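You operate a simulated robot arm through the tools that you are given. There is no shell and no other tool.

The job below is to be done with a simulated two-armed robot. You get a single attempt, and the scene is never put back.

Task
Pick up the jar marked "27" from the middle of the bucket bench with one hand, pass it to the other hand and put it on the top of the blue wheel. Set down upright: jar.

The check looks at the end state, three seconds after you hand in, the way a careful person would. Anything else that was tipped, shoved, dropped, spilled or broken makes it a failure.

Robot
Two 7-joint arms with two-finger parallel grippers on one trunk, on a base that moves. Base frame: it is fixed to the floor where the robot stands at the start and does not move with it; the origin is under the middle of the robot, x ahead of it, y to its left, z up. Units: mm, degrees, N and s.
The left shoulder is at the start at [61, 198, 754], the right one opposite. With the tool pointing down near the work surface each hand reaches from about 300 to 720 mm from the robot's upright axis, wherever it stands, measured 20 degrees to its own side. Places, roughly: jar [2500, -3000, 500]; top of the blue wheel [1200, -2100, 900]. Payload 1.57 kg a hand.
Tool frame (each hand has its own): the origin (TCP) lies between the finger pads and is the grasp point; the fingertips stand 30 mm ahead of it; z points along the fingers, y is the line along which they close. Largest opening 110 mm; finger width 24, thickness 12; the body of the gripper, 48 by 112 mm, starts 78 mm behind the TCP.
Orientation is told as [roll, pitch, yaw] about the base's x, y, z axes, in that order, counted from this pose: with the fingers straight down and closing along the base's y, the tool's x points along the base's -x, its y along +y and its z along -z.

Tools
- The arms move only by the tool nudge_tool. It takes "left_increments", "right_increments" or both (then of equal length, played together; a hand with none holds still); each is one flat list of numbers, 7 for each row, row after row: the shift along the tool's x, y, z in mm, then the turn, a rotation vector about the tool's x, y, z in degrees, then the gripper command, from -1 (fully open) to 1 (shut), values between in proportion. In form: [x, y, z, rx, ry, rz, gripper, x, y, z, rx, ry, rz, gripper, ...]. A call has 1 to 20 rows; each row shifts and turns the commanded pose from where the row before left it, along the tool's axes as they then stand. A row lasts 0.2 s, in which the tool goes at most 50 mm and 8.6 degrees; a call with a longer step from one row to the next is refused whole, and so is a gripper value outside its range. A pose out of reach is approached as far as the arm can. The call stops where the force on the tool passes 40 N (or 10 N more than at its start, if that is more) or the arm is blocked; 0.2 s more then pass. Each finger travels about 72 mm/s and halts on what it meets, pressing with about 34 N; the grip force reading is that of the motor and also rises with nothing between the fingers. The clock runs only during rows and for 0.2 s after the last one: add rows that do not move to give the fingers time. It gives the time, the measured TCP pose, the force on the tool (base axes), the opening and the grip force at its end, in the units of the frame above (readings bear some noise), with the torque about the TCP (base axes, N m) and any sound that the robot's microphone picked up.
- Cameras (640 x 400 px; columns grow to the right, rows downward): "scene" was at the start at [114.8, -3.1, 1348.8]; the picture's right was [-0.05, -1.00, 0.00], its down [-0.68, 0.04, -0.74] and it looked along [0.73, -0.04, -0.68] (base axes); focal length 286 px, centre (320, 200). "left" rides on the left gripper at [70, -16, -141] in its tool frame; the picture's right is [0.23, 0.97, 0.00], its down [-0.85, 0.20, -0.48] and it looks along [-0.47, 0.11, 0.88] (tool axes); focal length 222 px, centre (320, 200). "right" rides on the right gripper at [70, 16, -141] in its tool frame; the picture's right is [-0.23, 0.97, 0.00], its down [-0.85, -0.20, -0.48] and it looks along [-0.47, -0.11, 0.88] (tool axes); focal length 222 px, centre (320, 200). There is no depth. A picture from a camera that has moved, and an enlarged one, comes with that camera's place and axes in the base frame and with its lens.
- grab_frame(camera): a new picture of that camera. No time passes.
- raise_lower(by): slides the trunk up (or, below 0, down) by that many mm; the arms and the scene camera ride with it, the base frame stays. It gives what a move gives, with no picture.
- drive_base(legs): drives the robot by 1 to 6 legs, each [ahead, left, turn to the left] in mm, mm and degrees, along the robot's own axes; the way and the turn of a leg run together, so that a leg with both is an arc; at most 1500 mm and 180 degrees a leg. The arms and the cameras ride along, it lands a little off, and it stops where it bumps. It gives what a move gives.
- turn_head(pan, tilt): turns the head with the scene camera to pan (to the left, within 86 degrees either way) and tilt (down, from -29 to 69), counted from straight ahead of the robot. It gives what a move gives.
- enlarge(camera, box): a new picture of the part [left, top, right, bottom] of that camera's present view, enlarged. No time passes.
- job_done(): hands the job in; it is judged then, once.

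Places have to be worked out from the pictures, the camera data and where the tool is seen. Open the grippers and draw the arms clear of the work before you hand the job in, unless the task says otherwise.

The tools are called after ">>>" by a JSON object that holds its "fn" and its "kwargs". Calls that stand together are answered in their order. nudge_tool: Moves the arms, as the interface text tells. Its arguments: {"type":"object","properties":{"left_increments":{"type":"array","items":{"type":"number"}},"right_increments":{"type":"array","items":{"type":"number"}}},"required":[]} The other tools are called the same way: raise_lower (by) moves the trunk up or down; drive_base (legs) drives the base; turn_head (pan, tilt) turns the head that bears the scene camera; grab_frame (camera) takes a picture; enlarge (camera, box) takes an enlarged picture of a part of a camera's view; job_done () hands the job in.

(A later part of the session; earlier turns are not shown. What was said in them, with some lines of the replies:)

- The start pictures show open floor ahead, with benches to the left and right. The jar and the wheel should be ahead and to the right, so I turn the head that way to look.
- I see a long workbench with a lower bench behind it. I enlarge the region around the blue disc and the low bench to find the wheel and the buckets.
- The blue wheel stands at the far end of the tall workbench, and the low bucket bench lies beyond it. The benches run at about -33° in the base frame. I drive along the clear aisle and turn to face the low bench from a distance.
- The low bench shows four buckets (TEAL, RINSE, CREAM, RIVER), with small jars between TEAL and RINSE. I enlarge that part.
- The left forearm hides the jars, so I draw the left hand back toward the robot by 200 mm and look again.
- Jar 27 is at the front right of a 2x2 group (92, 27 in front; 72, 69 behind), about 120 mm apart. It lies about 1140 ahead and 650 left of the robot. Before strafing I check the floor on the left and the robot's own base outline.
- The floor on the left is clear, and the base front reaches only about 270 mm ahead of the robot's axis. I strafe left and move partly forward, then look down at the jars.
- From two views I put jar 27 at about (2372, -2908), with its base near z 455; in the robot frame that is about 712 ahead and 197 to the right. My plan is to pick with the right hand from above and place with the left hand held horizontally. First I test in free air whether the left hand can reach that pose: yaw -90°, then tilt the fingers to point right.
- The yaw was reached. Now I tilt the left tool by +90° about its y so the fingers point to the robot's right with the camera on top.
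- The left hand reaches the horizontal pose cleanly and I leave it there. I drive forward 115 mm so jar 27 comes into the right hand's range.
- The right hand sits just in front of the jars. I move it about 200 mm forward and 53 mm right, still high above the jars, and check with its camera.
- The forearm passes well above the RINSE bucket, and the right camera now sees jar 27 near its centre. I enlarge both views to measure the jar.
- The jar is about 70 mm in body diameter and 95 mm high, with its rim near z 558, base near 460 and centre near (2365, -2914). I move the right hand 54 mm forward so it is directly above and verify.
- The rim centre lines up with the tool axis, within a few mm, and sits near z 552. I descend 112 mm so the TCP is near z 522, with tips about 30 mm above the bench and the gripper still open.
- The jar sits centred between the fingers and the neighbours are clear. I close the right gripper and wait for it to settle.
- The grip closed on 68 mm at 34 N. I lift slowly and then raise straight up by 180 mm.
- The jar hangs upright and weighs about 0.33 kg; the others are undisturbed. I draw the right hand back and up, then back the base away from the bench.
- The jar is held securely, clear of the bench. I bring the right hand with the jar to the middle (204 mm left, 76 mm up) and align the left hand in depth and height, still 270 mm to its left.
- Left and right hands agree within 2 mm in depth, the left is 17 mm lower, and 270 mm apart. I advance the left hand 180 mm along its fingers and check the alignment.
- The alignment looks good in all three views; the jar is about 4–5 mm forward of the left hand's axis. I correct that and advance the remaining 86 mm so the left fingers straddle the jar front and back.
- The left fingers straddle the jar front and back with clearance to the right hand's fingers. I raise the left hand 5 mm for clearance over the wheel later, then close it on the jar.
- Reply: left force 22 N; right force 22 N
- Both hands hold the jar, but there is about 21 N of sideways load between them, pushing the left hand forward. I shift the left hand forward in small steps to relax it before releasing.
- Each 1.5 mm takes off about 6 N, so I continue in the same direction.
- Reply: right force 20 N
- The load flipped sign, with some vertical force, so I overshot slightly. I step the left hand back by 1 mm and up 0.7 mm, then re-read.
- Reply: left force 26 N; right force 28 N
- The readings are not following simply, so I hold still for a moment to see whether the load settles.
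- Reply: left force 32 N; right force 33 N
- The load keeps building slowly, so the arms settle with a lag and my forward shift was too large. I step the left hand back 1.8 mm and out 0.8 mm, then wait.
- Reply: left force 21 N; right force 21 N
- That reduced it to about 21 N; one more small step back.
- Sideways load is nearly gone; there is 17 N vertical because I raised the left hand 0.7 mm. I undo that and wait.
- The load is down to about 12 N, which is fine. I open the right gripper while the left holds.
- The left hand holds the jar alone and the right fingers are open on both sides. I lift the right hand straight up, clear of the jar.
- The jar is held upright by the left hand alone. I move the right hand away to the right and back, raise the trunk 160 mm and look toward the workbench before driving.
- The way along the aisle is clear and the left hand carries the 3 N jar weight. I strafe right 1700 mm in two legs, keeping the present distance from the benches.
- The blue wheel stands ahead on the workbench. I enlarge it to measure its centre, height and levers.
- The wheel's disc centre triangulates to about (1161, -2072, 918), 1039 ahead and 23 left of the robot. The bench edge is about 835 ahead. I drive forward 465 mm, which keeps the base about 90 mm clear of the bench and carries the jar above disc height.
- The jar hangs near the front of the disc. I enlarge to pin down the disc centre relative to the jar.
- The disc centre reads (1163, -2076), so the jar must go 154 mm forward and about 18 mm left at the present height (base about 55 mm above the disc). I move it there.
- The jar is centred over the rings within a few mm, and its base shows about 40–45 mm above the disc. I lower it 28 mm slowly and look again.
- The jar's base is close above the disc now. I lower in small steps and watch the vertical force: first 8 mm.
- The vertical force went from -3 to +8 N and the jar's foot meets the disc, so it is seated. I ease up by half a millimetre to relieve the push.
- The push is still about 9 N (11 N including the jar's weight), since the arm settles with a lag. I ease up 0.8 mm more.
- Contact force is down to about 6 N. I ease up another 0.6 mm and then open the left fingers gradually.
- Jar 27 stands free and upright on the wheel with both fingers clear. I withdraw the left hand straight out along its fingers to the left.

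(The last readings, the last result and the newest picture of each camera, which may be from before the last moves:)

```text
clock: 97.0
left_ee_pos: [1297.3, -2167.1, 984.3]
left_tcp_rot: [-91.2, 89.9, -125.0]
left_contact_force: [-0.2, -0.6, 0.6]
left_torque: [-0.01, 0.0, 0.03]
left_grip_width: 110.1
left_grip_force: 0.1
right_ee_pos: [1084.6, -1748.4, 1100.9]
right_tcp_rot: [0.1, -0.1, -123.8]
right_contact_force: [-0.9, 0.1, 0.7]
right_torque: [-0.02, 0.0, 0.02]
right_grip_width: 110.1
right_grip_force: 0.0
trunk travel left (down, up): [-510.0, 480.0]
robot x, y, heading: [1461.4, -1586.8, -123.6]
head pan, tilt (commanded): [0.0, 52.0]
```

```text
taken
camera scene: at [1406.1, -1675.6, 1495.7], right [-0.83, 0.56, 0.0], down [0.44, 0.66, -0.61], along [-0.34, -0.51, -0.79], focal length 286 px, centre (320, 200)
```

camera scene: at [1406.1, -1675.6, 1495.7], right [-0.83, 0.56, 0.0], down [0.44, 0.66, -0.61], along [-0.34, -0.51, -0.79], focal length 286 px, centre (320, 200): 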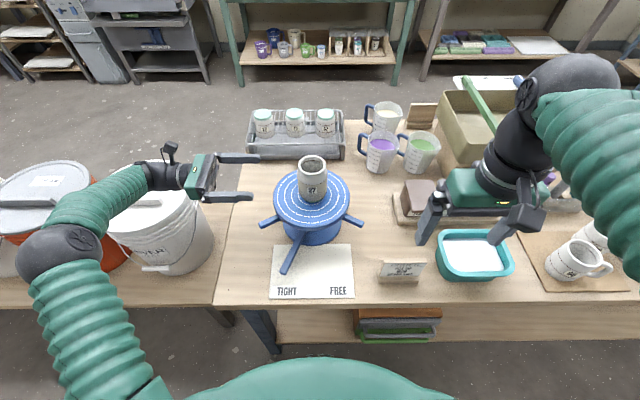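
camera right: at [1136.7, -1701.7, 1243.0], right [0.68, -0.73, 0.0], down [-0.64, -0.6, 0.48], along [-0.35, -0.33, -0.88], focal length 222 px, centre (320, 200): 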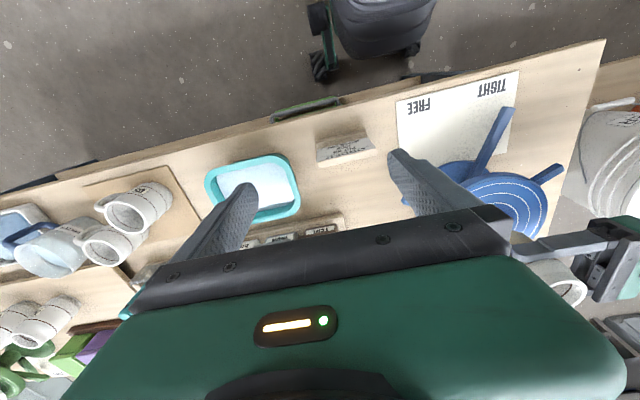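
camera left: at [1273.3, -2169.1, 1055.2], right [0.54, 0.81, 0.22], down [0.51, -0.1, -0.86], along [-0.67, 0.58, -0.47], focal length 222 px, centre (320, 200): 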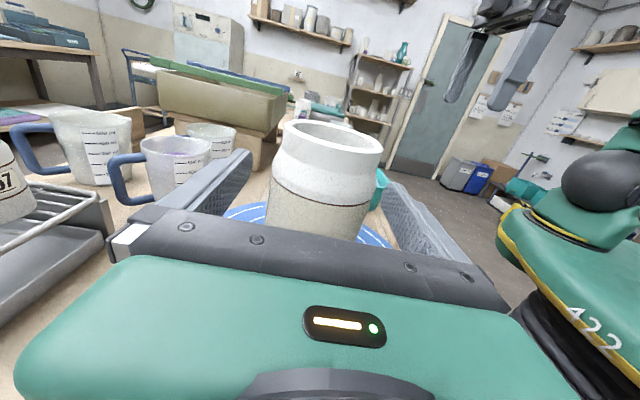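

The jar stands on the wheel and everything else is in place. I lift the left hand 60 mm and draw it back toward the robot.

>>> {"fn": "nudge_tool", "kwargs": {"left_increments": [20, 0, -10, 0, 0, 0, -1, 20, 0, -10, 0, 0, 0, -1, 20, 10, 0, 0, 0, 0, -1, 0, 30, 0, 0, 0, 0, -1, 0, 35, 0, 0, 0, 0, -1, 0, 35, 0, 0, 0, 0, -1, 0, 35, 0, 0, 0, 0, -1, 0, 0, 0, 0, 0, 0, -1]}}

>>> {"fn": "drive_base", "kwargs": {"legs": [[-400, 0, 0]]}}

>>> {"fn": "turn_head", "kwargs": {"pan": 0, "tilt": 35}}

>>> {"fn": "grab_frame", "kwargs": {"camera": "scene"}}

>>> {"fn": "enlarge", "kwargs": {"camera": "scene", "box": [230, 110, 430, 235]}}

```text
clock: 98.8
left_ee_pos: [1393.6, -2055.9, 1046.4]
left_tcp_rot: [-97.3, 89.9, -131.0]
left_contact_force: [-0.8, 0.9, 0.0]
left_torque: [0.01, -0.02, -0.04]
left_grip_width: 109.9
left_grip_force: 0.0
right_ee_pos: [1084.9, -1750.1, 1101.4]
right_tcp_rot: [0.0, -0.1, -123.8]
right_contact_force: [-0.4, 0.1, -0.3]
right_torque: [0.03, -0.02, 0.0]
right_grip_width: 110.2
right_grip_force: 0.1
trunk travel left (down, up): [-510.0, 480.0]
robot x, y, heading: [1466.0, -1585.5, -123.9]
head pan, tilt (commanded): [0.0, 52.0]
```

```text
clock: 101.2
left_ee_pos: [1614.2, -1725.4, 1045.1]
left_tcp_rot: [-92.0, 89.8, -125.8]
left_contact_force: [-0.9, 0.5, -0.5]
left_torque: [0.02, 0.03, 0.02]
left_grip_width: 109.9
left_grip_force: 0.0
right_ee_pos: [1305.5, -1419.0, 1101.1]
right_tcp_rot: [0.0, -0.1, -124.1]
right_contact_force: [-0.4, 0.1, -0.9]
right_torque: [0.01, 0.02, -0.02]
right_grip_width: 109.9
right_grip_force: 0.0
trunk travel left (down, up): [-510.0, 480.0]
robot x, y, heading: [1689.7, -1255.9, -124.3]
head pan, tilt (commanded): [0.0, 52.0]
```

```text
clock: 102.0
left_ee_pos: [1614.2, -1725.3, 1046.5]
left_tcp_rot: [-90.2, 89.7, -124.4]
left_contact_force: [-0.8, -0.4, -1.0]
left_torque: [-0.02, 0.0, 0.05]
left_grip_width: 109.8
left_grip_force: 0.0
right_ee_pos: [1306.6, -1417.9, 1101.1]
right_tcp_rot: [0.0, -0.1, -124.1]
right_contact_force: [-0.1, -0.1, 0.0]
right_torque: [-0.01, 0.05, 0.03]
right_grip_width: 109.9
right_grip_force: 0.1
trunk travel left (down, up): [-510.0, 480.0]
robot x, y, heading: [1687.4, -1257.3, -124.0]
head pan, tilt (commanded): [0.0, 35.0]
```

```text
taken
camera scene: at [1620.2, -1356.3, 1520.0], right [-0.83, 0.56, 0.0], down [0.32, 0.48, -0.82], along [-0.46, -0.68, -0.58], focal length 286 px, centre (320, 200)
```

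scene: 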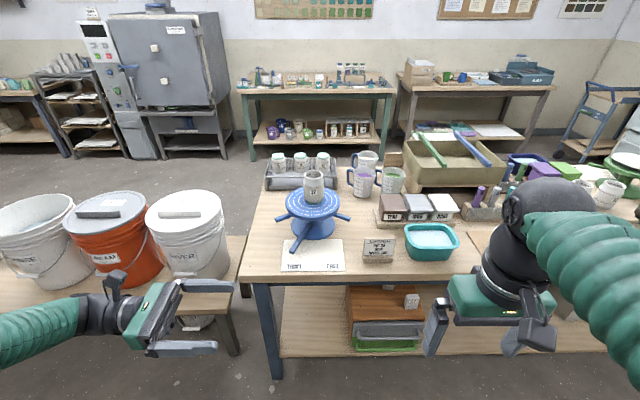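

```text
3.20 times, centred on (330, 172) of scene
camera zoom: at [1620.2, -1356.3, 1520.0], right [-0.83, 0.56, 0.0], down [0.32, 0.48, -0.82], along [-0.46, -0.68, -0.58], focal length 915 px, centre (288, 288)
```

zoom: 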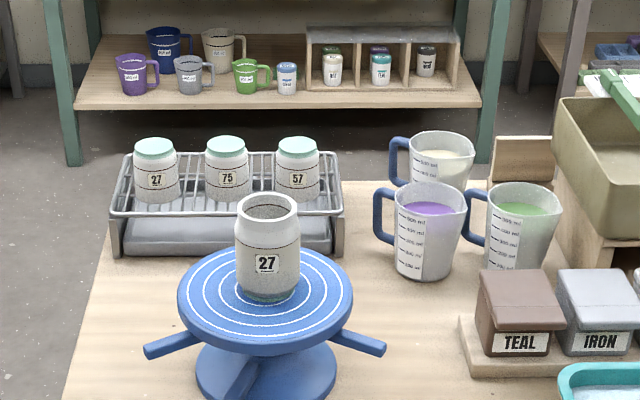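

Jar 27 stands upright in the centre of the blue wheel's disc. Both grippers are open and well clear, and nothing else on the benches looks disturbed, so I hand the job in.

>>> {"fn": "job_done", "kwargs": {}}

```text
The job is handed in.
```

Jar 27 is standing upright near the centre of the blue wheel's disc, and I've handed the job in. The result of the check hasn't come back.

- **Pick-up:** The right hand took the jar from above on the bucket bench. The three jars beside it stayed in place.
- **Handover:** The left hand took the jar from the side, away from the benches. The two hands pulled against each other at up to about 30 N for a few seconds. I eased that to about 12 N before the right hand let go, and the jar did not slip.
- **Placement:** The left hand lowered the jar onto the disc until it just touched, about 11 N at most. It then let go and pulled straight out.

Both grippers are open and the robot has backed about 400 mm away from the workbench. In the last pictures nothing else on the workbench or among the buckets in view was moved or tipped. I did not take a final close look at the jars left on the bucket bench. They were undisturbed when I last saw them, before driving over to the wheel.
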